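You operate a simulated robot arm through the tools that you are given. There is no shell and no other tool. Be economical: measure what you need, move in short steps, check, and stop when the job is done.

The job below is to be done with a simulated two-armed robot. You get a single attempt, and the scene is never put back.

Task
Take the cap off the jar labelled "57" on the top of the short bench under the window and lay it down there.
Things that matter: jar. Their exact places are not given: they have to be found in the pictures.

It is judged by the outcome, as a careful person would: the job done as asked, and still so three seconds after it is handed in. It fails if anything else is knocked over, pushed out of place, dropped, spilled or broken. Lids that push on must go on centred and level and be pressed home; caps that screw on are set level and turned clockwise until they are tight.

Robot
Two 7-joint arms with two-finger parallel grippers on one trunk, on a base that drives. Base frame: it is fixed to the floor where the robot stands at the start and does not move with it; the origin is under the middle of the robot, x ahead of it, y to its left, z up; the surface under the hand at the start is at about z = 760. Readings come in mm, rad, newtons and seconds.
The left shoulder is at the start at [70, 188, 1127], the right one opposite. With the tool pointing down near the work surface each hand reaches from about 280 to 800 mm from the robot's upright axis, wherever it stands, measured 20 degrees to its own side. Payload 3.91 kg a hand.
Tool frame (each hand has its own): the origin (TCP) lies between the finger pads and is the grasp point; the fingertips stand 30 mm ahead of it; z points along the fingers, y is the line along which they close. Largest opening 110 mm; finger width 20, thickness 10; the body of the gripper, 48 by 112 mm, starts 55 mm behind the TCP.
Orientation is told as [roll, pitch, yaw] about the base's x, y, z axes, in that order, counted from this pose: with the fingers straight down and closing along the base's y, the tool's x points along the base's -x, its y along +y and its z along -z.

Tools
- The arms move only by the tool step_arm. It takes "left_commands", "right_commands" or both (then of equal length, played together; a hand with none holds still); each is a list that holds one entry, the list of rows, each a list of 7 numbers: the finger opening in mm, from 0 to 110, then the shift along the tool's x, y, z in mm, then the turn, a rotation vector about the tool's x, y, z in rad. In form: [[[claw, tx, ty, tz, rx, ry, rz], ...]]. A call has 1 to 8 rows; each row is the pose to reach, as a shift and turn from the pose commanded when the call began, along the tool's axes at that moment. A row lasts 0.2 s, in which the tool goes at most 50 mm and 0.15 rad; a call with a longer step from one row to the next is refused whole, and so is a gripper value outside its range. A pose out of reach is approached as far as the arm can. The call stops where the force on the tool passes 40 N (or 10 N more than at its start, if that is more) or the arm is blocked; 0.2 s more then pass. The fingers move at their own pace (about 72 mm/s each) and stop on an object; they squeeze with about 30 N. The grip force told is the motor's: it shows also when the fingers shut on nothing. Time passes only in rows, and 0.2 s behind the last, so rows that repeat a pose let the fingers close. It gives the time, the measured TCP pose, the force on the tool (base axes), the opening and the grip force at its end, in the units of the frame above (readings bear some noise), with the torque about the TCP (base axes, N m) and any sound that the robot's microphone picked up, and new pictures: "pictures" is both (left out), scene, wrist or none (wrist: the cameras of the hands that moved).
- Cameras (640 x 400 px; columns grow to the right, rows downward): "scene" is now at [136.4, 3.9, 1349.9]; the picture's right is [0.05, -1.00, 0.00], its down [-0.62, -0.03, -0.78] and it looks along [0.78, 0.04, -0.62] (base axes); focal length 270 px, centre (320, 200). "left" rides on the left gripper at [72, -17, -103] in its tool frame; the picture's right is [0.23, 0.97, 0.00], its down [-0.76, 0.18, -0.62] and it looks along [-0.61, 0.14, 0.78] (tool axes); focal length 222 px, centre (320, 200). "right" rides on the right gripper at [73, 17, -103] in its tool frame; the picture's right is [-0.23, 0.97, 0.00], its down [-0.76, -0.18, -0.62] and it looks along [-0.61, -0.14, 0.78] (tool axes); focal length 222 px, centre (320, 200).
- raise_lower(by): slides the trunk up (or, below 0, down) by that many mm; the arms and the scene camera ride with it, the base frame stays. It gives what a move gives, with no picture.
- base_move(legs): drives the robot by 1 to 6 legs, each [ahead, turn to the left] in mm and rad, along the robot's own axes; the way and the turn of a leg run together, so that a leg with both is an arc; at most 1500 mm and 3.142 rad a leg. The arms and the cameras ride along, it lands a little off, and it stops where it bumps. It gives what a move gives, and a new picture of the scene camera.
- turn_head(pan, tilt): turns the head with the scene camera to pan (to the left, within 1.501 rad either way) and tilt (down, from -0.506 to 1.204), counted from straight ahead of the robot. It gives what a move gives, and a new picture of the scene camera.
- locate(camera, pixels): there is no depth. For up to 12 entries [column, row, z] of the newest picture of that camera ("zoom" is the newest enlarged one), the place [x, y] in the base frame at which the ray of that pixel passes the height z, good to about 3 mm. It takes no simulated time.
- inspect(camera, box): a new picture of the part [left, top, right, bottom] of that camera's present view, enlarged. It takes no simulated time.
- finish_job(): hands the job in; it is judged then, once.

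Work in short steps. Measure before you move; look again where a grasp or a placing could have gone wrong, and mend it. You have 80 turns and 260 pictures in all, those below and enlarged ones among them. Open the grippers and draw the arms clear of the work before you hand the job in, unless the task says otherwise; then end with one line.

The tools are called after "Call:" as a command line: name --argument value ..., lists and objects as JSON in quotes. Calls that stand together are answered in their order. step_arm: Moves the arms, as the interface text tells. Its arguments: {"type":"object","properties":{"left_commands":{"type":"array"},"right_commands":{"type":"array"},"pictures":{"type":"string","enum":["both","scene","wrist","none"]}},"required":[]} The other tools are called the same way: raise_lower (by) slides the trunk up or down; base_move (legs) drives the base; turn_head (pan, tilt) turns the head that bears the scene camera; locate (camera, pixels) gives the place at which the rays of pixels pass given heights; inspect (camera, box) takes an enlarged picture of a part of a camera's view; finish_job () hands the job in.

At the start:

```text
time_s: 0.0
left_position: [575.9, 260.7, 1089.0]
left_ee_rot: [0.001, -0.001, 0.0]
left_contact_force: [0.8, 1.4, -0.6]
left_moment: [-0.01, -0.01, -0.02]
left_finger_gap: 110.2
left_grip_force: 0.1
right_position: [481.6, -124.5, 1134.6]
right_ee_rot: [0.0, -0.002, -0.001]
right_contact_force: [0.2, 0.4, 0.3]
right_moment: [-0.04, 0.0, 0.01]
right_finger_gap: 110.2
right_grip_force: 0.1
trunk travel left (down, up): [-637.0, 303.0]
robot x, y, heading: [1.4, -2.1, -0.001]
head pan, tilt: [0.052, 0.668]
```

scene: 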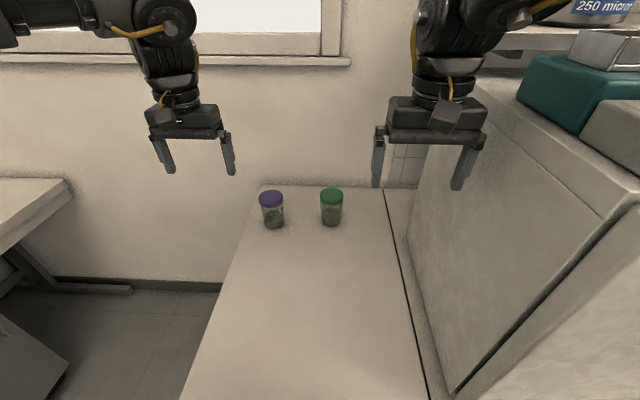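
right: 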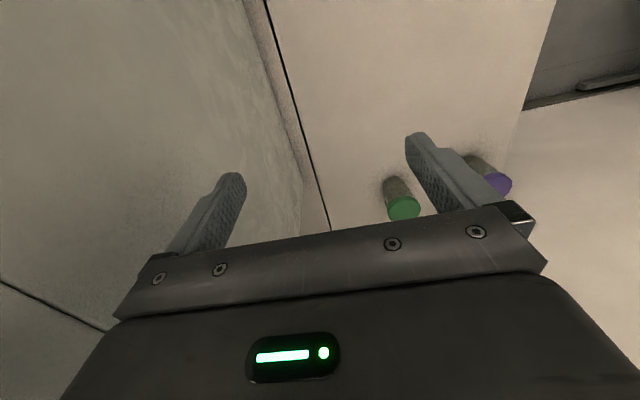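
left: 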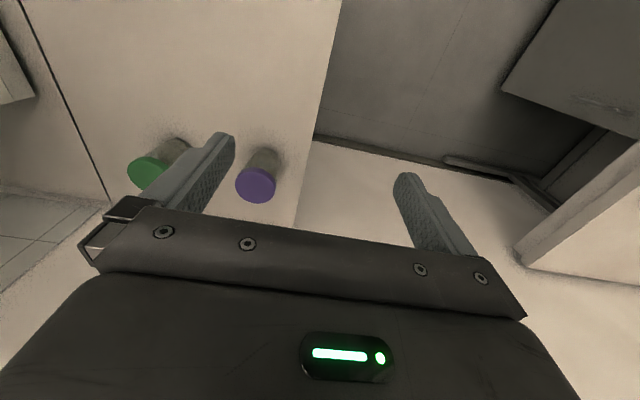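

Two jars stand on the bench ahead (purple cap at 272,208; green at 331,205). I enlarge them to look for labels.

Call:
inspect --camera "scene" --box '[240, 170, 370, 250]'

Call:
locate --camera "scene" --pixels '[[271, 198, 840], [331, 195, 840], [274, 226, 760], [332, 223, 760], [262, 190, 760], [385, 190, 760]]'

```text
4.92 times, centred on (305, 210) of scene
```

zoom: 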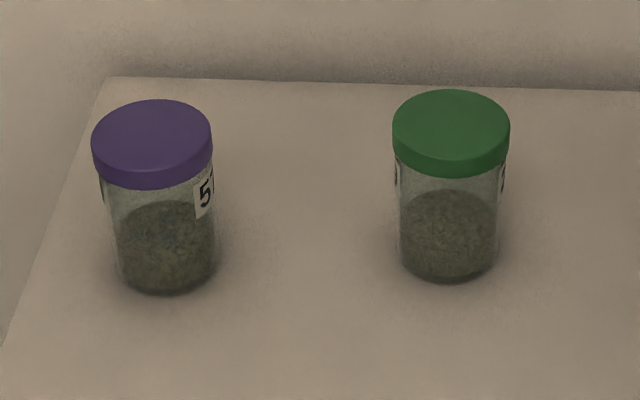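

```text
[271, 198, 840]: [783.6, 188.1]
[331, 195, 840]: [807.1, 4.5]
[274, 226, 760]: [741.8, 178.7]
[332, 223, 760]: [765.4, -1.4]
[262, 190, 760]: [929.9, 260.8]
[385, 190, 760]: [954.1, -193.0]
```

The purple-capped jar shows "5" and something more. I look around for other benches and check the window's location.

Call:
turn_head --pan 0.9 --tilt 0.4

Call:
turn_head --pan -0.7 --tilt 0.4

Call:
turn_head --pan 0.1 --tilt 0.3

Call:
inspect --camera "left" --box '[120, 130, 300, 220]'

```text
time_s: 1.2
left_position: [576.5, 261.1, 1089.1]
left_ee_rot: [0.0, 0.0, -0.002]
left_contact_force: [-1.1, 0.0, -0.3]
left_moment: [0.0, 0.01, 0.02]
left_finger_gap: 110.2
left_grip_force: 0.1
right_position: [482.0, -123.9, 1136.0]
right_ee_rot: [0.001, 0.0, 0.001]
right_contact_force: [0.3, -0.6, 0.2]
right_moment: [-0.03, 0.03, 0.0]
right_finger_gap: 110.3
right_grip_force: 0.0
trunk travel left (down, up): [-637.0, 303.0]
robot x, y, heading: [0.9, -1.2, -0.002]
head pan, tilt: [0.901, 0.4]
```

scene: 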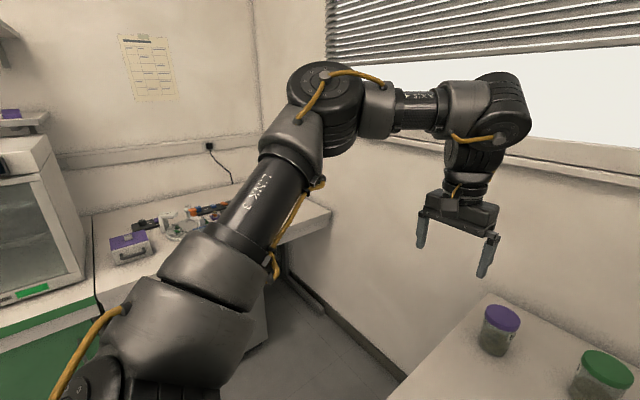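

```text
time_s: 2.8
left_position: [576.1, 261.6, 1087.7]
left_ee_rot: [-0.002, -0.001, 0.001]
left_contact_force: [0.0, -1.1, 0.5]
left_moment: [0.0, 0.03, 0.0]
left_finger_gap: 109.9
left_grip_force: 0.0
right_position: [481.8, -123.6, 1135.4]
right_ee_rot: [0.0, -0.001, 0.0]
right_contact_force: [0.2, -0.5, -0.1]
right_moment: [0.01, 0.01, 0.03]
right_finger_gap: 109.9
right_grip_force: 0.0
trunk travel left (down, up): [-637.0, 303.0]
robot x, y, heading: [-3.3, -5.7, -0.0]
head pan, tilt: [-0.7, 0.4]
```

scene: 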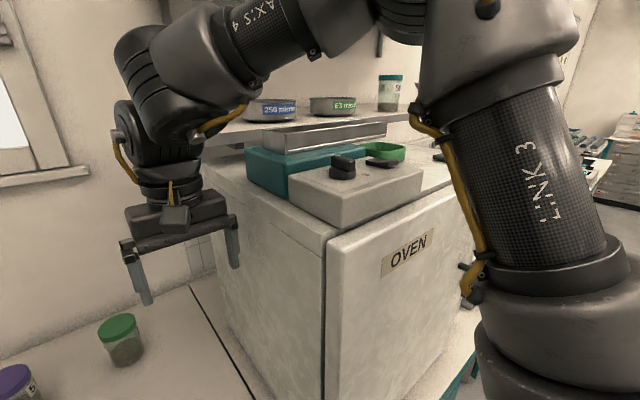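

```text
time_s: 4.0
left_position: [577.2, 261.9, 1089.4]
left_ee_rot: [0.0, 0.0, 0.001]
left_contact_force: [-0.2, 0.2, 0.8]
left_moment: [0.0, 0.01, -0.01]
left_finger_gap: 110.1
left_grip_force: 0.0
right_position: [482.2, -123.9, 1134.8]
right_ee_rot: [0.001, 0.0, 0.0]
right_contact_force: [-0.7, -0.1, 0.7]
right_moment: [0.0, -0.01, -0.01]
right_finger_gap: 110.0
right_grip_force: 0.1
trunk travel left (down, up): [-637.0, 303.0]
robot x, y, heading: [-2.0, 0.3, 0.001]
head pan, tilt: [0.099, 0.3]
```

scene: 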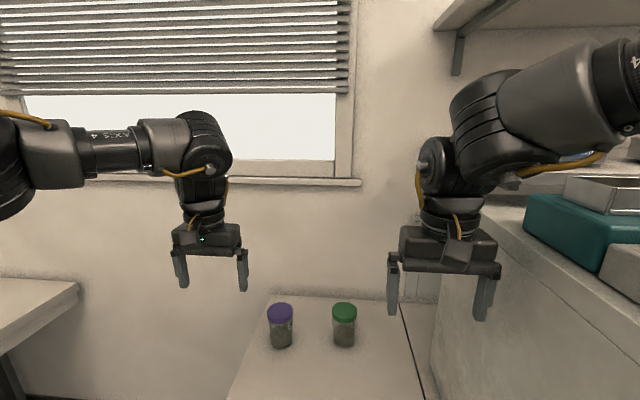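

```text
3.56 times, centred on (210, 175) of left
```

zoom: 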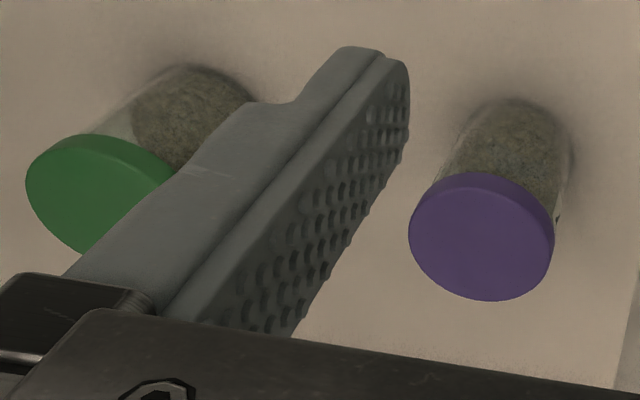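

The window bench is the one ahead. To read the purple jar's label (facing its -y side), I bring the right wrist camera over, yawed to look to +y, well above the jars.

Call:
step_arm --right_commands '[[[110, -30, 10, 10, 0, 0, -0.15], [110, -60, 20, 25, 0, 0, -0.3], [110, -90, 30, 40, 0, 0, -0.45], [110, -120, 40, 50, 0, 0, -0.6], [110, -150, 50, 60, 0, 0, -0.75], [110, -180, 60, 70, 0, 0, -0.9], [110, -210, 65, 80, 0, 0, -1.05], [110, -240, 70, 90, 0, 0, -1.2]]]' --pictures "both"

```text
time_s: 5.8
left_position: [575.4, 261.7, 1090.0]
left_ee_rot: [0.0, -0.001, 0.002]
left_contact_force: [-0.6, 0.7, -0.8]
left_moment: [-0.05, -0.03, 0.03]
left_finger_gap: 110.0
left_grip_force: 0.0
right_position: [543.9, 15.8, 1194.2]
right_ee_rot: [0.141, 0.12, 1.064]
right_contact_force: [-45.3, 52.4, -58.0]
right_moment: [-3.3, -7.41, -4.07]
right_finger_gap: 110.1
right_grip_force: 0.0
right hand out of reach, approached as far as the arm can: row 1, 2, 3, 4, 5, 6, 7, 8
trunk travel left (down, up): [-637.0, 303.0]
robot x, y, heading: [2.4, 2.5, 0.0]
head pan, tilt: [0.099, 0.3]
stopped in row 8 (right hand): the force on the tool passed its limit at 334 N (the readings are from after the stop); the commanded pose is now the measured one
```

scene: 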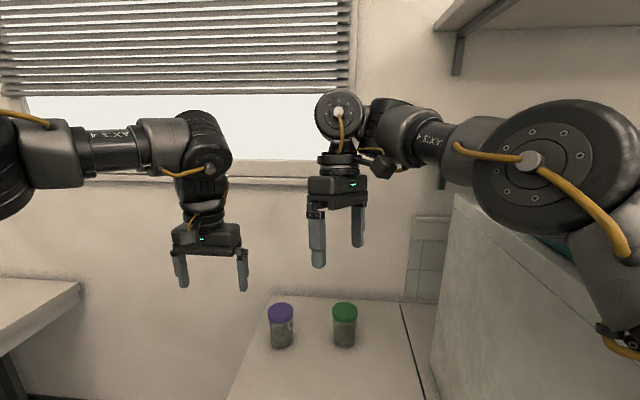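
right: 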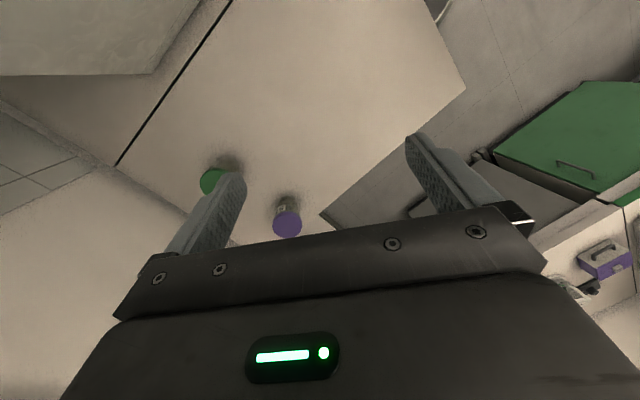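

The right arm hit something, with its elbow perhaps over the oven. I look right to see before anything else.

Call:
turn_head --pan -0.7 --tilt 0.4

Call:
inspect --camera "right" --box '[180, 150, 320, 250]'

```text
time_s: 6.9
left_position: [576.8, 261.5, 1090.1]
left_ee_rot: [0.001, 0.001, 0.001]
left_contact_force: [0.4, 0.0, 0.1]
left_moment: [-0.01, -0.02, -0.02]
left_finger_gap: 110.2
left_grip_force: 0.2
right_position: [544.0, 14.7, 1194.6]
right_ee_rot: [0.14, 0.122, 1.065]
right_contact_force: [-28.1, 62.6, -58.0]
right_moment: [-4.74, -5.18, -3.19]
right_finger_gap: 110.0
right_grip_force: 0.0
trunk travel left (down, up): [-637.0, 303.0]
robot x, y, heading: [-1.5, 0.1, -0.003]
head pan, tilt: [-0.7, 0.4]
```

scene: 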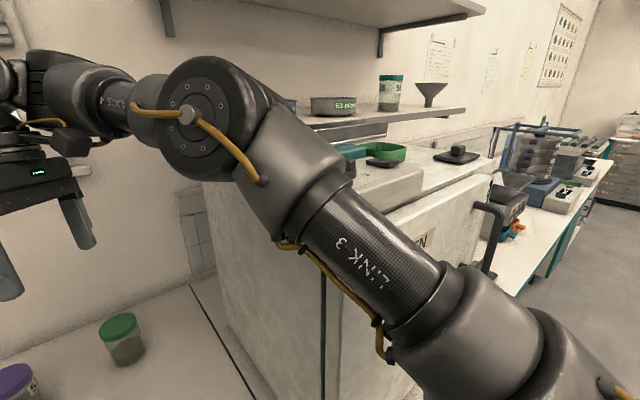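

```text
4.00 times, centred on (250, 200) of right
```

zoom: 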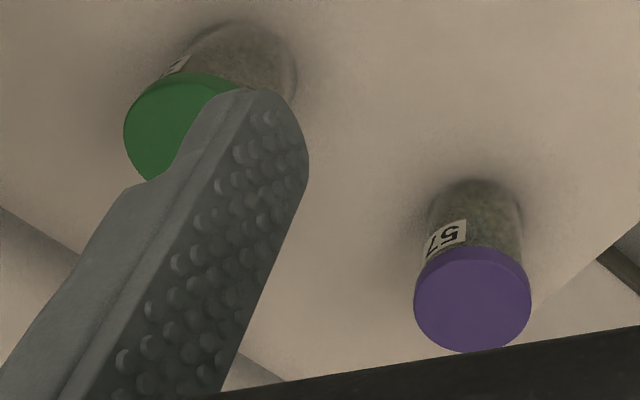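

The 57 label is confirmed on the purple-capped jar; the right elbow lies against the oven area. I withdraw the right arm the way it came.

Call:
step_arm --right_commands '[[[110, 20, -2, 2, 0, 0, 0.14], [110, 40, -4, 8, 0, 0, 0.28], [110, 60, -6, 16, 0, 0, 0.42], [110, 80, -8, 24, 0, 0, 0.56], [110, 100, -9, 32, 0, 0, 0.7], [110, 120, -10, 40, 0, 0, 0.83], [110, 140, -12, 50, 0, 0, 0.96], [110, 152, -13, 59, 0, 0, 1.06]]]' --pictures "scene"

```text
time_s: 7.2
left_position: [575.5, 261.7, 1089.3]
left_ee_rot: [-0.001, -0.003, 0.0]
left_contact_force: [-0.4, 0.0, 0.8]
left_moment: [0.0, 0.04, 0.01]
left_finger_gap: 109.9
left_grip_force: 0.0
right_position: [544.4, 14.7, 1194.8]
right_ee_rot: [0.14, 0.117, 1.061]
right_contact_force: [-10.2, 14.8, -6.6]
right_moment: [-1.6, -1.4, -0.95]
right_finger_gap: 110.0
right_grip_force: 0.0
trunk travel left (down, up): [-637.0, 303.0]
robot x, y, heading: [-0.8, 1.8, 0.003]
head pan, tilt: [-0.7, 0.4]
stopped in row 1 (right hand): the force on the tool passed its limit at 118 N (the readings are from after the stop); the commanded pose is now the measured one
```

scene: 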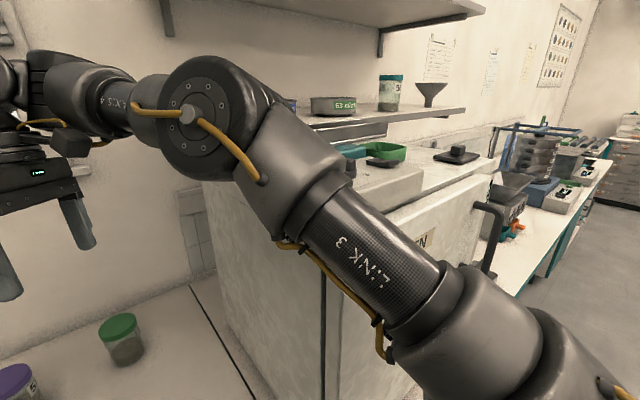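

Force has eased, but the elbow is still close to oven/shelf. I back the base away a little to draw the whole arm clear.

Call:
base_move --legs '[[-120, 0]]'

```text
time_s: 8.4
left_position: [454.3, 261.3, 1089.2]
left_ee_rot: [0.0, -0.003, 0.001]
left_contact_force: [0.2, -0.3, 0.7]
left_moment: [0.04, -0.04, -0.02]
left_finger_gap: 110.1
left_grip_force: 0.0
right_position: [423.0, 14.7, 1196.0]
right_ee_rot: [0.143, 0.119, 1.065]
right_contact_force: [-8.7, 18.5, -15.4]
right_moment: [-1.59, -1.43, -0.91]
right_finger_gap: 110.4
right_grip_force: 0.1
trunk travel left (down, up): [-637.0, 303.0]
robot x, y, heading: [-122.3, -1.1, 0.003]
head pan, tilt: [-0.7, 0.4]
```

scene: 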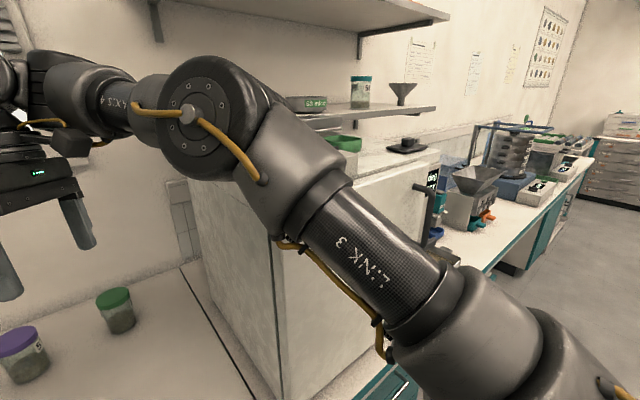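

The force persists unchanged in free space, so it comes from the arm itself (joint limit), not the surroundings. I move the right hand back and down without a turn.

Call:
step_arm --right_commands '[[[110, 10, 0, 10, 0, 0, 0.05], [110, 20, 0, 20, 0, 0, 0.1], [110, 30, 0, 30, 0, 0, 0.15], [110, 40, 0, 40, 0, 0, 0.25], [110, 60, 0, 60, 0, 0, 0.35], [110, 80, 0, 80, 0, 0, 0.45], [110, 100, 0, 90, 0, 0, 0.55], [110, 120, 0, 100, 0, 0, 0.65]]]' --pictures "scene"

```text
time_s: 10.2
left_position: [455.3, 260.6, 1089.0]
left_ee_rot: [0.001, -0.002, 0.0]
left_contact_force: [-0.5, -0.1, -0.3]
left_moment: [0.03, 0.01, 0.02]
left_finger_gap: 110.1
left_grip_force: 0.1
right_position: [419.4, -65.2, 1175.3]
right_ee_rot: [0.042, 0.187, 0.407]
right_contact_force: [0.3, -0.5, 0.1]
right_moment: [0.01, 0.01, 0.01]
right_finger_gap: 109.9
right_grip_force: 0.1
right hand out of reach, approached as far as the arm can: row 4, 5, 6, 7, 8
trunk travel left (down, up): [-637.0, 303.0]
robot x, y, heading: [-125.0, 0.9, 0.003]
head pan, tilt: [-0.7, 0.4]
```

scene: 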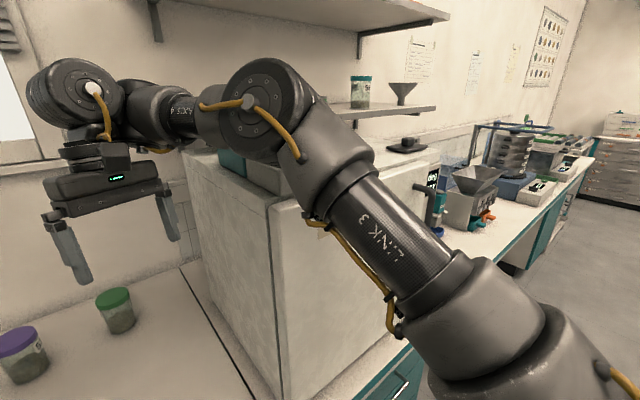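

The right arm is free and no force remains. I look down ahead to measure the bench's near edge and jar places.

Call:
turn_head --pan 0.0 --tilt 0.9

Call:
turn_head --pan 0.15 --tilt 0.55

```text
time_s: 11.3
left_position: [454.4, 260.9, 1090.1]
left_ee_rot: [0.0, -0.001, 0.0]
left_contact_force: [0.2, 0.0, 0.2]
left_moment: [0.02, -0.01, -0.01]
left_finger_gap: 110.1
left_grip_force: 0.2
right_position: [418.1, -66.4, 1175.8]
right_ee_rot: [0.039, 0.188, 0.41]
right_contact_force: [-0.6, -0.2, 0.7]
right_moment: [-0.02, 0.01, 0.0]
right_finger_gap: 109.8
right_grip_force: 0.1
trunk travel left (down, up): [-637.0, 303.0]
robot x, y, heading: [-122.8, -4.2, 0.006]
head pan, tilt: [0.0, 0.901]
```

scene: 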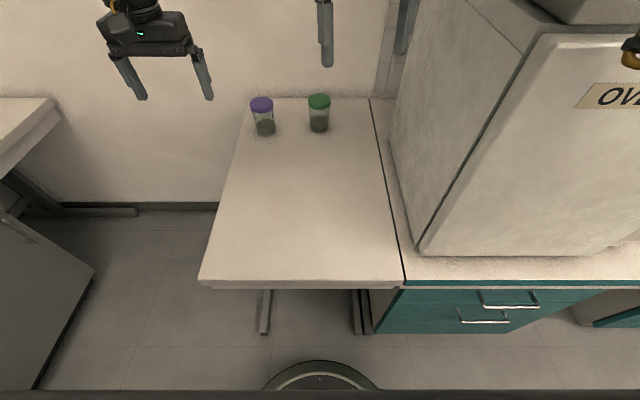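

```text
time_s: 12.1
left_position: [454.8, 262.0, 1089.4]
left_ee_rot: [-0.001, 0.0, -0.001]
left_contact_force: [0.2, -0.4, 0.2]
left_moment: [-0.01, -0.03, 0.0]
left_finger_gap: 110.1
left_grip_force: 0.1
right_position: [420.8, -64.8, 1177.0]
right_ee_rot: [0.04, 0.188, 0.409]
right_contact_force: [0.6, -0.6, -0.4]
right_moment: [0.04, 0.02, 0.0]
right_finger_gap: 110.0
right_grip_force: 0.1
trunk travel left (down, up): [-637.0, 303.0]
robot x, y, heading: [-120.0, -0.3, 0.005]
head pan, tilt: [0.15, 0.55]
```

scene: 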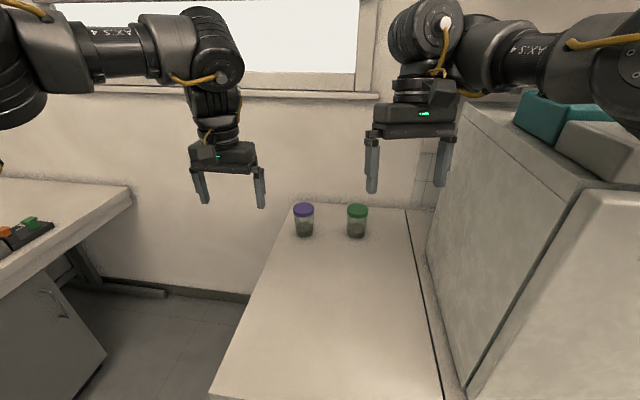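

The bench runs from about x=240 to 940, so I'd rather stand at its open left side. I measure jar places and the left desk's edge.

Call:
locate --camera "scene" --pixels '[[304, 210, 830], [357, 211, 830], [305, 235, 760], [357, 236, 760], [131, 190, 760], [211, 393, 760], [284, 207, 760], [45, 272, 760], [105, 355, 0], [88, 278, 0], [60, 290, 500]]'

Call:
inspect --camera "scene" --box '[270, 190, 390, 250]'

Call:
turn_head --pan 0.9 --tilt 0.8

```text
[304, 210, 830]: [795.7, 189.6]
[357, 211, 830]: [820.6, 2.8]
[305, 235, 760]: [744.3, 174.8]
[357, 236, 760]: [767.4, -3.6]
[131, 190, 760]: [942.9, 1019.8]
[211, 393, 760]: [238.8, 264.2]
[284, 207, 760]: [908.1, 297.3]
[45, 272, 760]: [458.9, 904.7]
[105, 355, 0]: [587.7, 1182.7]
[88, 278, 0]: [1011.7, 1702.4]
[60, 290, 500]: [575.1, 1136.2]
```

```text
5.33 times, centred on (330, 220) of scene
```

zoom: 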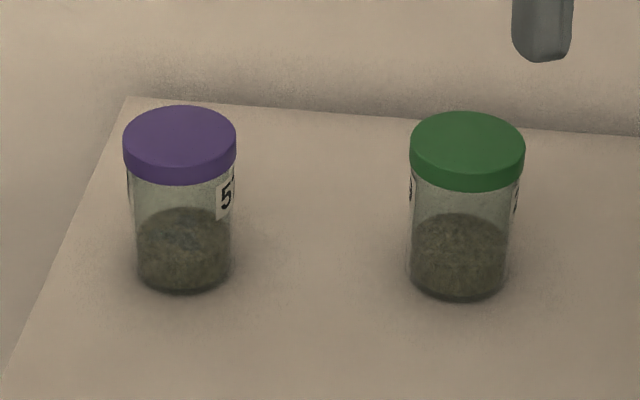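

```text
time_s: 13.2
left_position: [454.8, 260.4, 1088.5]
left_ee_rot: [0.0, -0.001, -0.001]
left_contact_force: [-0.1, 0.2, 0.3]
left_moment: [-0.02, 0.02, -0.04]
left_finger_gap: 110.0
left_grip_force: 0.0
right_position: [420.4, -64.6, 1175.8]
right_ee_rot: [0.039, 0.187, 0.408]
right_contact_force: [0.4, 0.3, 0.1]
right_moment: [0.0, -0.01, 0.0]
right_finger_gap: 110.4
right_grip_force: 0.1
trunk travel left (down, up): [-637.0, 303.0]
robot x, y, heading: [-123.2, -2.2, 0.0]
head pan, tilt: [0.901, 0.799]
```

scene: 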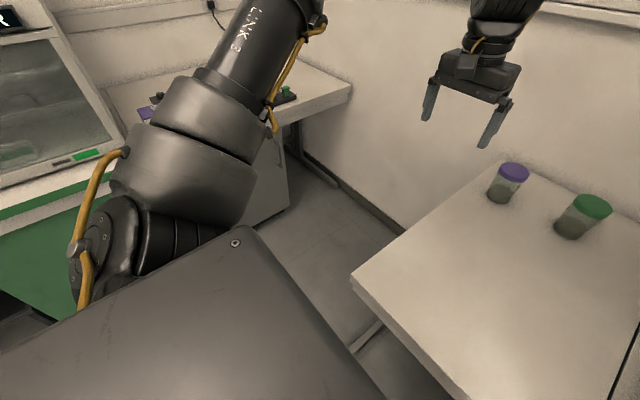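

Jar 57 is at about (775,182); from the front the reach is marginal. I check the floor to the left and behind to see whether the side position is reachable.

Call:
turn_head --pan 1.5 --tilt 0.7

Call:
turn_head --pan -1.5 --tilt 0.6

Call:
turn_head --pan 0.0 --tilt 1.2

```text
time_s: 14.2
left_position: [454.8, 261.1, 1088.7]
left_ee_rot: [-0.001, -0.001, 0.001]
left_contact_force: [-0.4, 0.7, 0.2]
left_moment: [0.0, -0.02, 0.0]
left_finger_gap: 109.9
left_grip_force: 0.1
right_position: [420.6, -64.5, 1175.5]
right_ee_rot: [0.039, 0.189, 0.411]
right_contact_force: [0.3, 0.0, -0.1]
right_moment: [0.04, -0.03, -0.01]
right_finger_gap: 110.0
right_grip_force: 0.1
trunk travel left (down, up): [-637.0, 303.0]
robot x, y, heading: [-118.8, -1.0, 0.006]
head pan, tilt: [1.499, 0.7]
```

scene: 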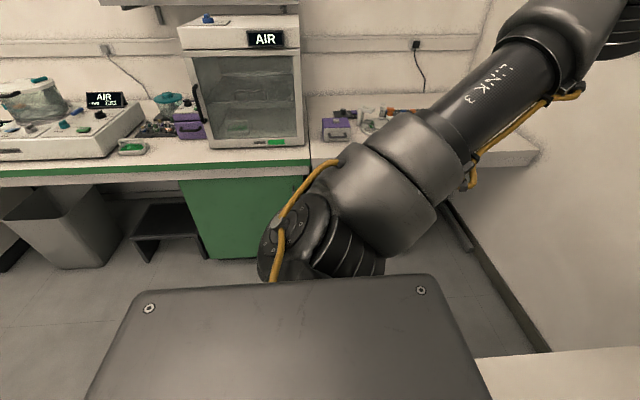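

```text
time_s: 16.8
left_position: [455.5, 262.1, 1090.2]
left_ee_rot: [0.0, 0.0, -0.001]
left_contact_force: [0.3, 0.6, 0.3]
left_moment: [0.01, 0.03, 0.0]
left_finger_gap: 110.1
left_grip_force: 0.0
right_position: [419.5, -65.4, 1176.4]
right_ee_rot: [0.04, 0.188, 0.412]
right_contact_force: [0.6, -0.1, -0.2]
right_moment: [-0.01, 0.01, 0.02]
right_finger_gap: 109.8
right_grip_force: 0.0
trunk travel left (down, up): [-637.0, 303.0]
robot x, y, heading: [-121.7, -3.4, 0.004]
head pan, tilt: [-1.499, 0.6]
```

scene: 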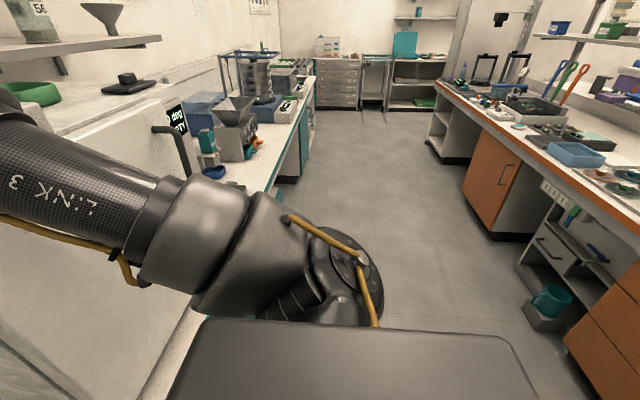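

```text
time_s: 18.4
left_position: [455.5, 261.4, 1089.4]
left_ee_rot: [-0.003, 0.0, 0.0]
left_contact_force: [0.3, 0.0, 0.1]
left_moment: [0.02, 0.02, -0.03]
left_finger_gap: 110.3
left_grip_force: 0.0
right_position: [419.6, -64.8, 1175.8]
right_ee_rot: [0.041, 0.187, 0.409]
right_contact_force: [0.3, 0.3, -0.4]
right_moment: [0.01, -0.03, 0.01]
right_finger_gap: 109.9
right_grip_force: 0.1
trunk travel left (down, up): [-637.0, 303.0]
robot x, y, heading: [-120.9, -1.1, 0.004]
head pan, tilt: [0.0, 1.201]
```

scene: 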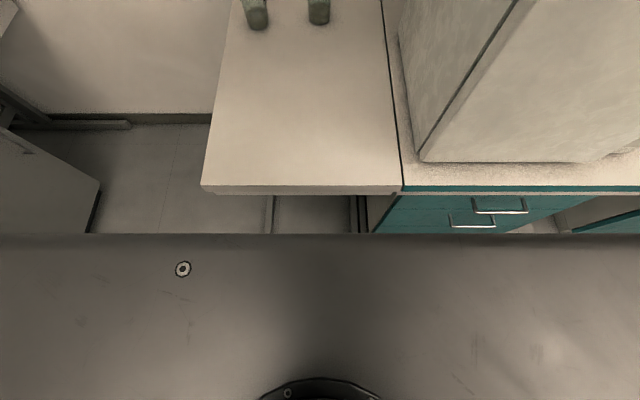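

There is a clear aisle, so I'll go to the bench's left side: back up, face right, reverse toward +y, then come forward alongside.

Call:
base_move --legs '[[-230, 0], [0, -1.571], [-460, 0]]'

```text
time_s: 22.2
left_position: [248.9, -186.2, 1089.0]
left_ee_rot: [0.016, 0.015, -0.715]
left_contact_force: [-5.1, 8.5, 1.7]
left_moment: [-0.85, -0.52, 0.06]
left_finger_gap: 110.0
left_grip_force: 0.2
right_position: [1.8, -411.5, 1176.3]
right_ee_rot: [0.044, 0.19, -0.327]
right_contact_force: [0.4, -0.9, 0.1]
right_moment: [0.03, 0.0, -0.01]
right_finger_gap: 109.9
right_grip_force: 0.1
trunk travel left (down, up): [-637.0, 303.0]
robot x, y, heading: [-355.2, -2.2, -0.735]
head pan, tilt: [0.0, 1.201]
stopped in leg 2: the force on the tool passed its limit at 124 N (the readings are from after the stop); the commanded pose is now the measured one
```

scene: 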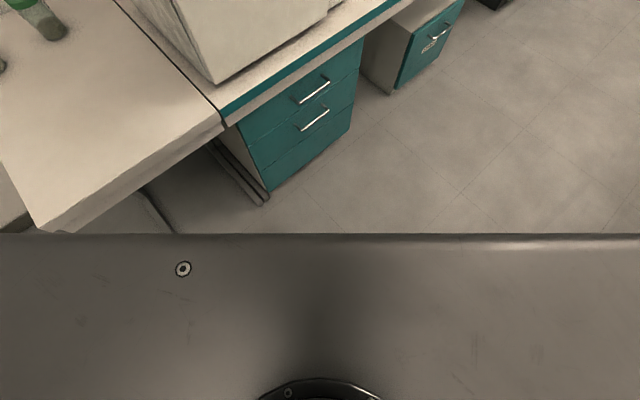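

The left fingers touched the oven's front. I swing back slightly, reverse diagonally away, then continue the turn with more room.

Call:
base_move --legs '[[0, 0.1], [-150, 0]]'

Call:
turn_head --pan -0.6 --tilt 0.4

```text
time_s: 24.1
left_position: [142.8, -35.8, 1088.7]
left_ee_rot: [0.015, 0.016, -0.611]
left_contact_force: [-0.1, -0.1, -0.2]
left_moment: [0.0, 0.0, -0.02]
left_finger_gap: 110.1
left_grip_force: 0.2
right_position: [-79.3, -285.1, 1174.7]
right_ee_rot: [0.041, 0.189, -0.227]
right_contact_force: [-0.5, -0.3, 0.0]
right_moment: [0.01, 0.04, 0.03]
right_finger_gap: 110.0
right_grip_force: 0.0
trunk travel left (down, up): [-637.0, 303.0]
robot x, y, heading: [-476.0, 85.7, -0.634]
head pan, tilt: [0.0, 1.201]
```

scene: 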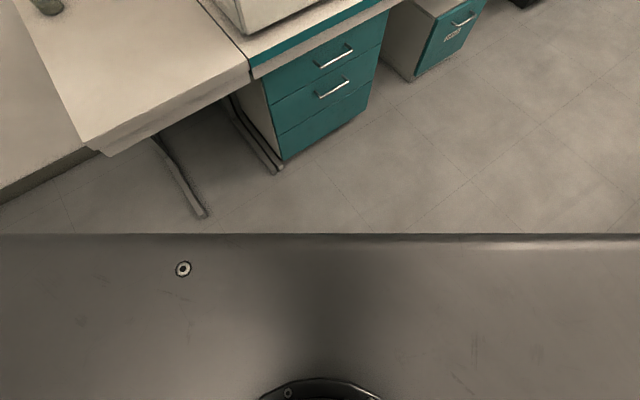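

```text
time_s: 25.2
left_position: [142.8, -34.5, 1088.6]
left_ee_rot: [0.013, 0.017, -0.611]
left_contact_force: [-0.4, -0.8, -0.2]
left_moment: [0.0, 0.03, -0.02]
left_finger_gap: 109.9
left_grip_force: 0.0
right_position: [-80.5, -284.3, 1175.7]
right_ee_rot: [0.04, 0.19, -0.227]
right_contact_force: [-0.2, -0.7, -0.8]
right_moment: [0.04, 0.01, 0.01]
right_finger_gap: 109.9
right_grip_force: 0.1
trunk travel left (down, up): [-637.0, 303.0]
robot x, y, heading: [-477.3, 88.8, -0.634]
head pan, tilt: [-0.6, 0.4]
```

scene: 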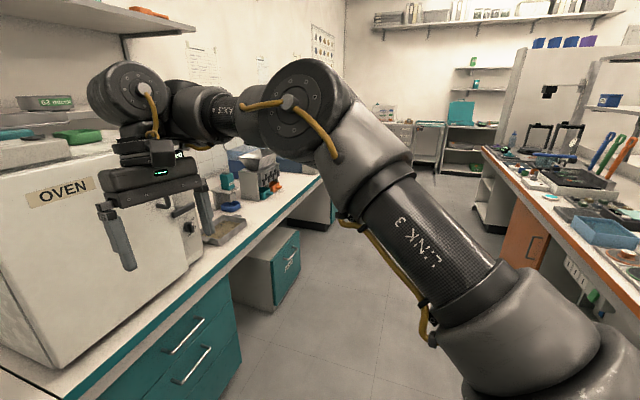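

Both arms are clear. I complete the turn and reverse toward +y.

Call:
base_move --legs '[[0, -0.937], [-380, 0]]'

Call:
base_move --legs '[[0, 1.73]]'

Call:
turn_head --pan 0.9 --tilt 0.4

```text
time_s: 30.0
left_position: [-210.0, -103.7, 1088.1]
left_ee_rot: [0.015, 0.017, -1.554]
left_contact_force: [-1.0, -0.7, 0.7]
left_moment: [0.05, 0.03, 0.03]
left_finger_gap: 109.8
left_grip_force: 0.0
right_position: [-543.5, -70.3, 1174.6]
right_ee_rot: [0.042, 0.193, -1.165]
right_contact_force: [-0.5, -0.8, 0.1]
right_moment: [-0.01, 0.01, -0.04]
right_finger_gap: 110.1
right_grip_force: 0.2
trunk travel left (down, up): [-637.0, 303.0]
robot x, y, heading: [-478.7, 469.8, -1.574]
head pan, tilt: [-0.6, 0.4]
```

scene: 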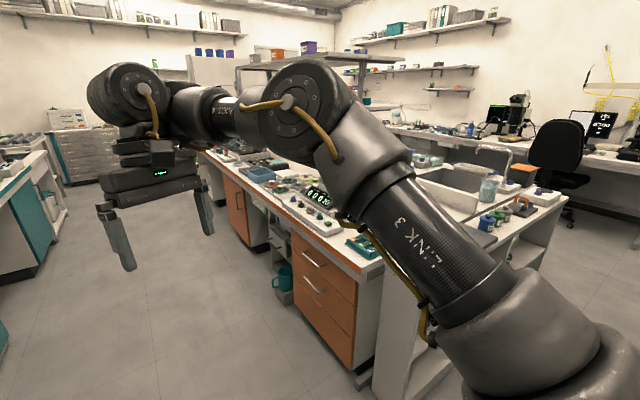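

```text
time_s: 34.7
left_position: [38.8, 835.7, 1087.4]
left_ee_rot: [0.013, 0.017, 0.202]
left_contact_force: [0.6, 0.2, 0.4]
left_moment: [0.0, 0.01, -0.01]
left_finger_gap: 110.4
left_grip_force: 0.0
right_position: [66.6, 501.5, 1175.8]
right_ee_rot: [0.04, 0.19, 0.589]
right_contact_force: [-0.3, 0.1, 1.7]
right_moment: [0.01, -0.01, -0.01]
right_finger_gap: 109.8
right_grip_force: 0.0
trunk travel left (down, up): [-637.0, 303.0]
robot x, y, heading: [-476.2, 471.7, 0.182]
head pan, tilt: [-0.6, 0.4]
```

scene: 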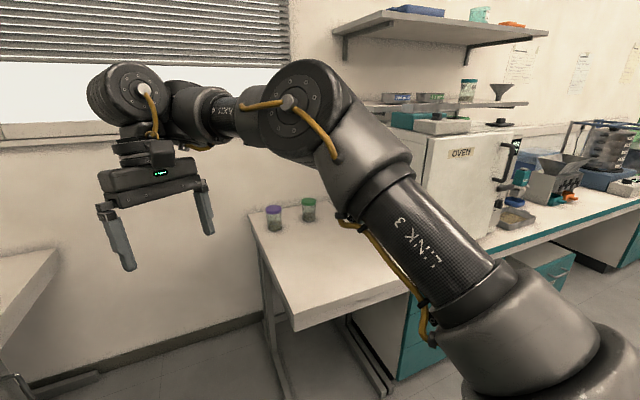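

```text
time_s: 36.3
left_position: [38.2, 835.3, 1087.4]
left_ee_rot: [0.015, 0.017, 0.203]
left_contact_force: [-0.5, 0.0, 0.6]
left_moment: [0.01, -0.01, 0.02]
left_finger_gap: 110.4
left_grip_force: 0.1
right_position: [67.1, 503.1, 1174.6]
right_ee_rot: [0.039, 0.191, 0.589]
right_contact_force: [0.5, 0.2, -0.9]
right_moment: [-0.01, 0.0, 0.01]
right_finger_gap: 110.1
right_grip_force: 0.0
trunk travel left (down, up): [-637.0, 303.0]
robot x, y, heading: [-475.7, 467.5, 0.183]
head pan, tilt: [0.901, 0.4]
```

scene: 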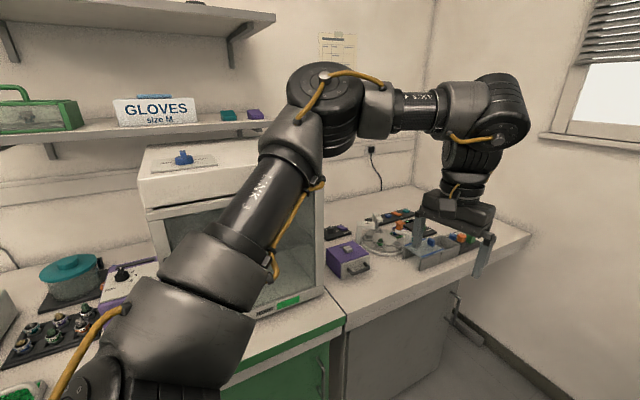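

I check the clearance from the AIR cabinet and desk edge before driving forward.

Call:
locate --camera "scene" --pixels '[[323, 290, 860], [250, 320, 860], [323, 290, 760], [345, 320, 760], [530, 236, 760], [140, 180, 1300]]'

```text
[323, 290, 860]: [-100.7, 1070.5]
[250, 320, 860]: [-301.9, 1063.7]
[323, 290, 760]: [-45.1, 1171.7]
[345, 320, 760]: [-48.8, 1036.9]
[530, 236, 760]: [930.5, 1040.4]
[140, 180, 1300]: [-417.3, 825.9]
```

AIR box front is at y≈1065 and the desk's at 1037, so there's room. I drive forward beside the bench and turn toward the jar.

Call:
base_move --legs '[[0, -0.04], [770, 0]]'

Call:
turn_head --pan -0.3 --tilt 0.7

```text
time_s: 40.8
left_position: [814.8, 924.4, 1087.7]
left_ee_rot: [0.017, 0.018, 0.167]
left_contact_force: [-0.4, 1.1, -0.1]
left_moment: [-0.05, -0.03, 0.0]
left_finger_gap: 110.0
left_grip_force: 0.1
right_position: [831.6, 589.4, 1175.1]
right_ee_rot: [0.044, 0.189, 0.554]
right_contact_force: [0.1, 0.0, 0.1]
right_moment: [-0.04, 0.03, 0.01]
right_finger_gap: 110.3
right_grip_force: 0.1
trunk travel left (down, up): [-637.0, 303.0]
robot x, y, heading: [284.4, 584.3, 0.138]
head pan, tilt: [0.901, 0.4]
```

scene: 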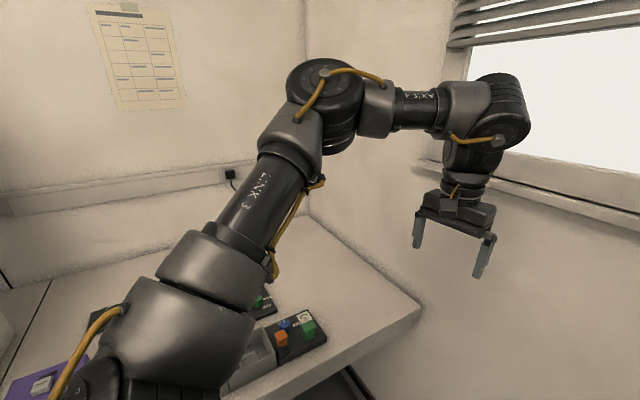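

```text
time_s: 42.2
left_position: [812.7, 926.0, 1089.9]
left_ee_rot: [0.013, 0.017, 0.167]
left_contact_force: [1.1, 1.1, 0.7]
left_moment: [-0.03, 0.01, -0.04]
left_finger_gap: 109.6
left_grip_force: 0.0
right_position: [830.1, 593.1, 1175.1]
right_ee_rot: [0.042, 0.193, 0.556]
right_contact_force: [0.0, -0.4, 0.5]
right_moment: [-0.04, 0.0, -0.02]
right_finger_gap: 109.9
right_grip_force: 0.1
trunk travel left (down, up): [-637.0, 303.0]
robot x, y, heading: [286.3, 583.3, 0.141]
head pan, tilt: [-0.3, 0.7]
```

scene: 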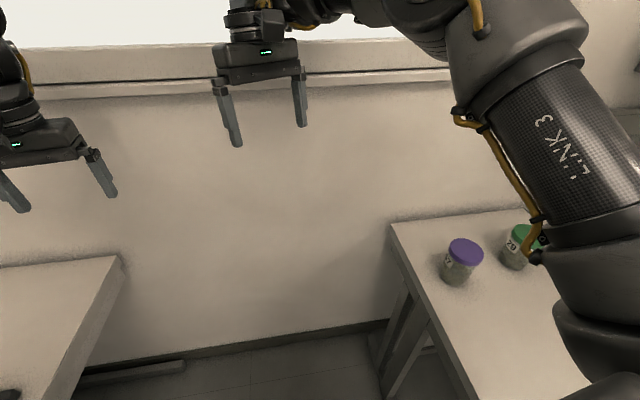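

Turning right would swing the left hand near the wall, so I first retract the left hand 170 mm toward the robot.

Call:
step_arm --left_commands '[[[110, 25, 0, 0, 0, 0, 0], [110, 60, 0, 0, 0, 0, 0], [110, 100, 0, 0, 0, 0, 0], [110, 140, 0, 0, 0, 0, 0], [110, 170, 0, 0, 0, 0, 0], [110, 170, 0, 0, 0, 0, 0]]]' --pictures "none"

```text
time_s: 43.6
left_position: [654.8, 900.6, 1091.7]
left_ee_rot: [0.017, 0.018, 0.166]
left_contact_force: [0.4, 0.3, 0.6]
left_moment: [0.01, 0.01, 0.02]
left_finger_gap: 109.9
left_grip_force: 0.1
left hand out of reach, approached as far as the arm can: row 5, 6
right_position: [831.6, 590.3, 1175.0]
right_ee_rot: [0.043, 0.192, 0.554]
right_contact_force: [0.2, -1.1, 0.1]
right_moment: [0.0, 0.01, -0.03]
right_finger_gap: 110.2
right_grip_force: 0.3
trunk travel left (down, up): [-637.0, 303.0]
robot x, y, heading: [281.4, 587.7, 0.141]
head pan, tilt: [-0.3, 0.7]
```

Left is retracted. Now I turn right to face the jar (heading about -0.68).

Call:
base_move --legs '[[0, -0.82]]'

Call:
turn_head --pan 0.0 --tilt 0.8

```text
time_s: 46.2
left_position: [771.4, 528.6, 1092.1]
left_ee_rot: [0.015, 0.018, -0.656]
left_contact_force: [1.0, 0.3, 0.6]
left_moment: [-0.02, 0.02, 0.0]
left_finger_gap: 109.9
left_grip_force: 0.1
right_position: [663.8, 189.5, 1176.0]
right_ee_rot: [0.041, 0.191, -0.267]
right_contact_force: [0.1, -1.1, -0.3]
right_moment: [-0.02, 0.01, 0.0]
right_finger_gap: 110.1
right_grip_force: 0.0
trunk travel left (down, up): [-637.0, 303.0]
robot x, y, heading: [285.5, 582.8, -0.682]
head pan, tilt: [-0.3, 0.7]
```

scene: 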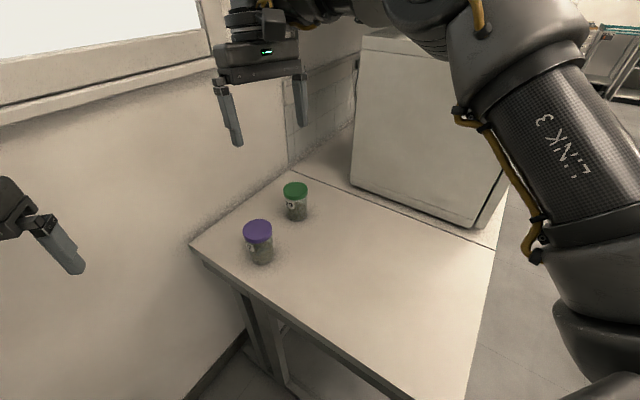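

```text
time_s: 47.0
left_position: [771.5, 529.0, 1092.3]
left_ee_rot: [0.014, 0.018, -0.657]
left_contact_force: [0.0, -0.2, 0.1]
left_moment: [-0.02, 0.0, 0.02]
left_finger_gap: 110.4
left_grip_force: 0.1
right_position: [661.2, 188.4, 1176.9]
right_ee_rot: [0.045, 0.193, -0.267]
right_contact_force: [0.5, 0.1, 0.7]
right_moment: [0.0, 0.02, 0.02]
right_finger_gap: 110.2
right_grip_force: 0.0
trunk travel left (down, up): [-637.0, 303.0]
robot x, y, heading: [282.0, 584.5, -0.678]
head pan, tilt: [0.0, 0.799]
```

scene: 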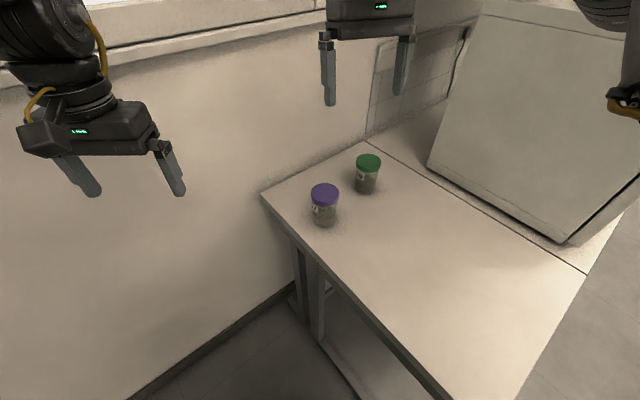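

Excellent, the jars stand straight ahead. I enlarge and measure the jar precisely.

Call:
inspect --camera "scene" --box '[285, 140, 405, 240]'

```text
4.00 times, centred on (345, 190) of scene
```

zoom: 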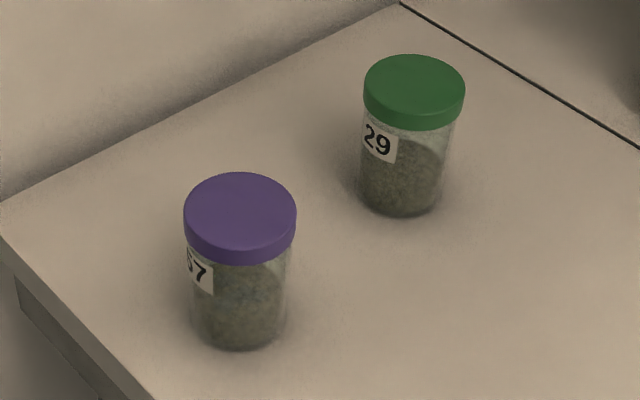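

Call:
locate --camera "zoom" --pixels '[[240, 350, 760], [191, 328, 760], [289, 328, 760], [240, 328, 760], [240, 213, 840], [240, 213, 850], [240, 213, 860], [184, 213, 850], [296, 213, 850], [240, 250, 830], [0, 205, 760], [414, 90, 850]]'

```text
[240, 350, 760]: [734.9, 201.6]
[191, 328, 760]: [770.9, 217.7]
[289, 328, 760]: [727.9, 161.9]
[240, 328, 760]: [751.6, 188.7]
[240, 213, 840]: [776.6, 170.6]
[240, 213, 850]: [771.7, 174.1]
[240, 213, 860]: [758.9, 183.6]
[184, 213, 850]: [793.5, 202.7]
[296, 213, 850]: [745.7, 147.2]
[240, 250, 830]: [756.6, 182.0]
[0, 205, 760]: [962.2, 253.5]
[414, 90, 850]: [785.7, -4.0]
```

Estimated jar: centre ≈(766,184), height to ≈z 857, cap ~72 mm across. Plan: left hand tilts in from the left to hold the body, right hand turns the cap from above. First I move the right hand aside and bring the left near, yawed.

Call:
step_arm --right_commands '[[[110, 6, -17, 10, 0, 0, 0], [110, 12, -34, 20, 0, 0, 0], [110, 18, -51, 30, 0, 0, 0], [110, 24, -68, 40, 0, 0, 0], [110, 30, -85, 50, 0, 0, 0], [110, 36, -102, 60, 0, 0, 0], [110, 41, -120, 60, 0, 0, 0], [110, 45, -137, 60, 0, 0, 0]]]' --left_commands '[[[110, -5, -10, 20, 0, 0, 0.068], [110, -12, -25, 40, 0, 0, 0.136], [110, -22, -50, 60, 0, 0, 0.204], [110, -34, -80, 80, 0, 0, 0.272], [110, -47, -111, 100, 0, 0, 0.34], [110, -59, -142, 115, 0, 0, 0.408], [110, -72, -173, 130, 0, 0, 0.476], [110, -84, -203, 142, 0, 0, 0.543]]]' --pictures "both"

```text
time_s: 48.8
left_position: [714.2, 318.5, 946.7]
left_ee_rot: [0.005, 0.023, -1.198]
left_contact_force: [-0.1, -0.3, 1.0]
left_moment: [0.01, 0.0, -0.04]
left_finger_gap: 110.1
left_grip_force: 0.1
right_position: [651.0, 141.8, 1166.4]
right_ee_rot: [0.051, 0.193, -0.268]
right_contact_force: [-0.1, -0.3, 0.8]
right_moment: [-0.01, 0.01, -0.03]
right_finger_gap: 110.1
right_grip_force: 0.0
right hand out of reach, approached as far as the arm can: row 1, 2, 3, 4, 5, 6, 7, 8
trunk travel left (down, up): [-637.0, 303.0]
robot x, y, heading: [287.9, 580.2, -0.681]
head pan, tilt: [0.0, 0.799]
```

scene: 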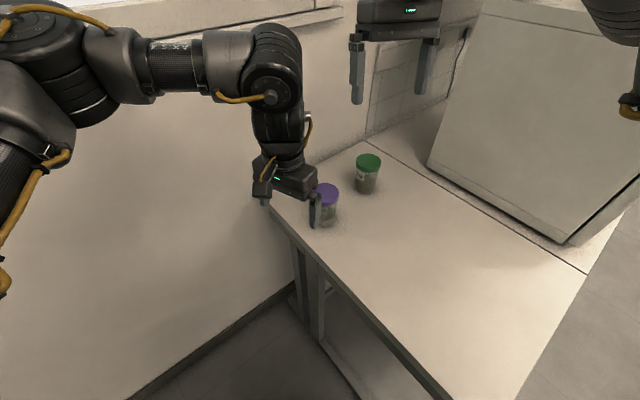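
right: 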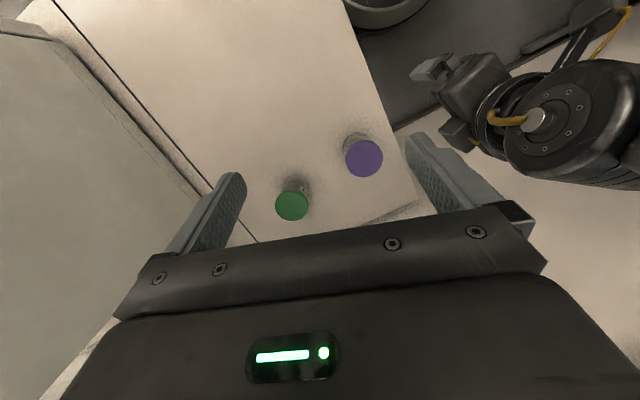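
left: 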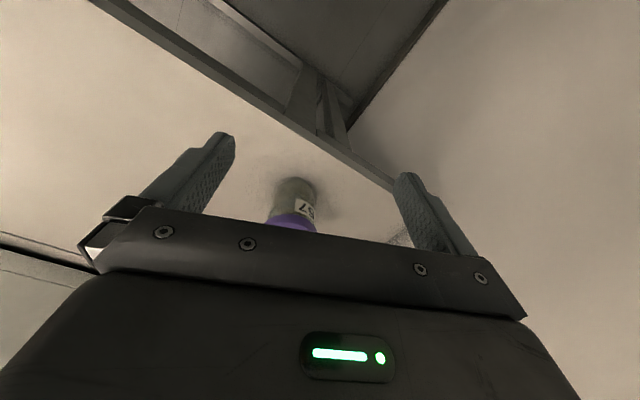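

I cross-check the jar's place with the right and left wrist cameras.

Call:
locate --camera "right" --pixels '[[364, 159, 857], [345, 159, 857], [383, 159, 857], [364, 140, 857], [364, 177, 857], [292, 206, 857]]'

Call:
inspect --camera "left" --box '[240, 160, 360, 235]'

Call:
inspect --camera "right" --box '[320, 120, 400, 190]'

```text
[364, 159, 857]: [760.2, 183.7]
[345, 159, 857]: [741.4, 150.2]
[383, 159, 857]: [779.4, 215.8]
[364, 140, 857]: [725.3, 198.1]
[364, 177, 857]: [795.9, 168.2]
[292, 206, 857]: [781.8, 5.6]
```

```text
5.33 times, centred on (300, 198) of left
```

zoom: 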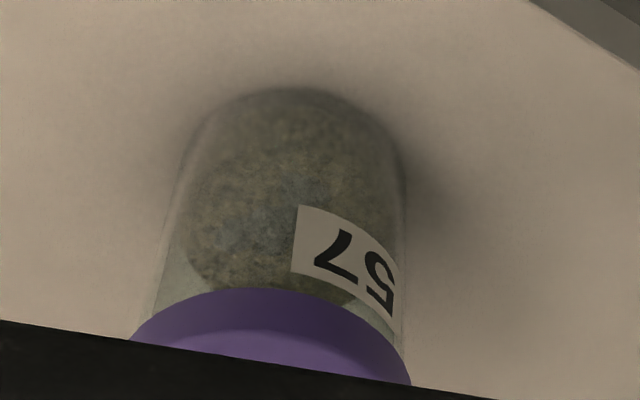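

```text
5.71 times, centred on (360, 155) of right
```

zoom: 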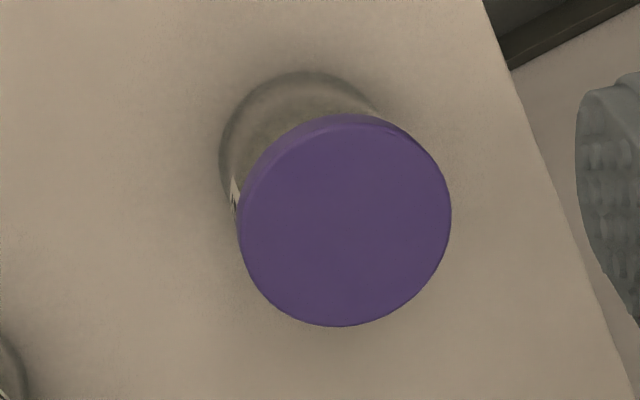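

Call:
locate --camera "left" --pixels '[[296.5, 177.3, 760], [278, 191, 760], [315.8, 191, 760]]'

Call:
locate --camera "right" --pixels '[[353, 132.4, 760], [364.2, 158.5, 850], [364.2, 158.5, 860]]'

```text
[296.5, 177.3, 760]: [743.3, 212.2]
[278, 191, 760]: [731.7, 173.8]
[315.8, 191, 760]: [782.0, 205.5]
```

```text
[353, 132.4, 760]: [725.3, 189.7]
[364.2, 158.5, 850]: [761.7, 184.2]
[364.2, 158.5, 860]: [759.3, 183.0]
```

Centre is about (760,184). I tilt the left hand 60° forward, stopping 150 mm short of the grasp along its approach line.

Call:
step_arm --left_commands '[[[110, 0, -1, 0, 0, -0.14, 0], [110, 0, -2, 0, 0, -0.28, 0], [110, 0, -3, 10, 0, -0.42, 0], [110, 0, -4, 20, 0, -0.56, 0], [110, 0, -5, 30, 0, -0.7, 0], [110, 0, -6, 42, 0, -0.84, 0], [110, 0, -6, 54, 0, -0.97, 0], [110, 1, -6, 65, 0, -1.047, 0]]]' --pictures "both"

```text
time_s: 50.6
left_position: [709.9, 322.1, 882.2]
left_ee_rot: [0.002, -1.027, -1.199]
left_contact_force: [-0.6, -0.1, 0.3]
left_moment: [-0.03, 0.0, -0.05]
left_finger_gap: 110.2
left_grip_force: 0.1
right_position: [652.0, 144.6, 1168.0]
right_ee_rot: [0.047, 0.194, -0.268]
right_contact_force: [-1.0, 0.5, 0.3]
right_moment: [0.03, 0.02, -0.02]
right_finger_gap: 110.1
right_grip_force: 0.1
trunk travel left (down, up): [-637.0, 303.0]
robot x, y, heading: [287.2, 583.7, -0.681]
head pan, tilt: [0.0, 0.799]
```

scene: 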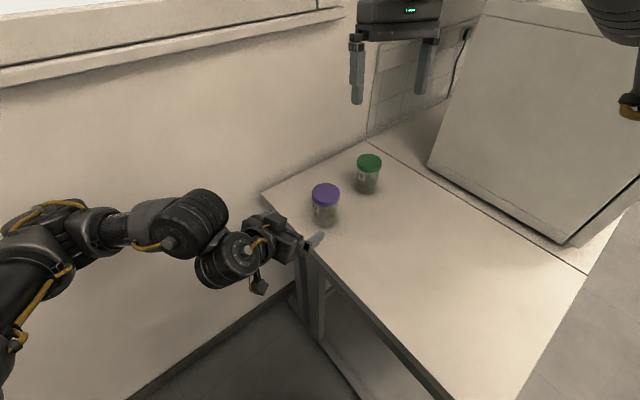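
left: 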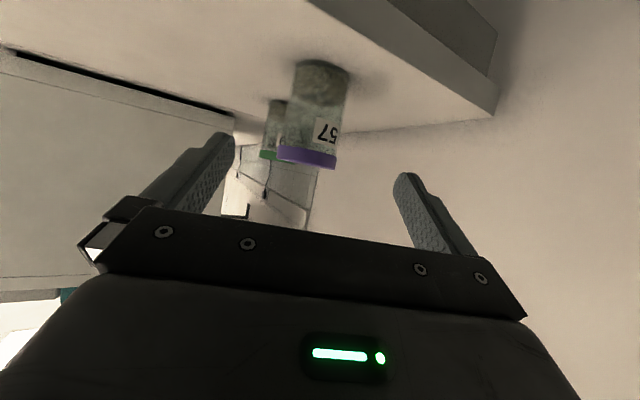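

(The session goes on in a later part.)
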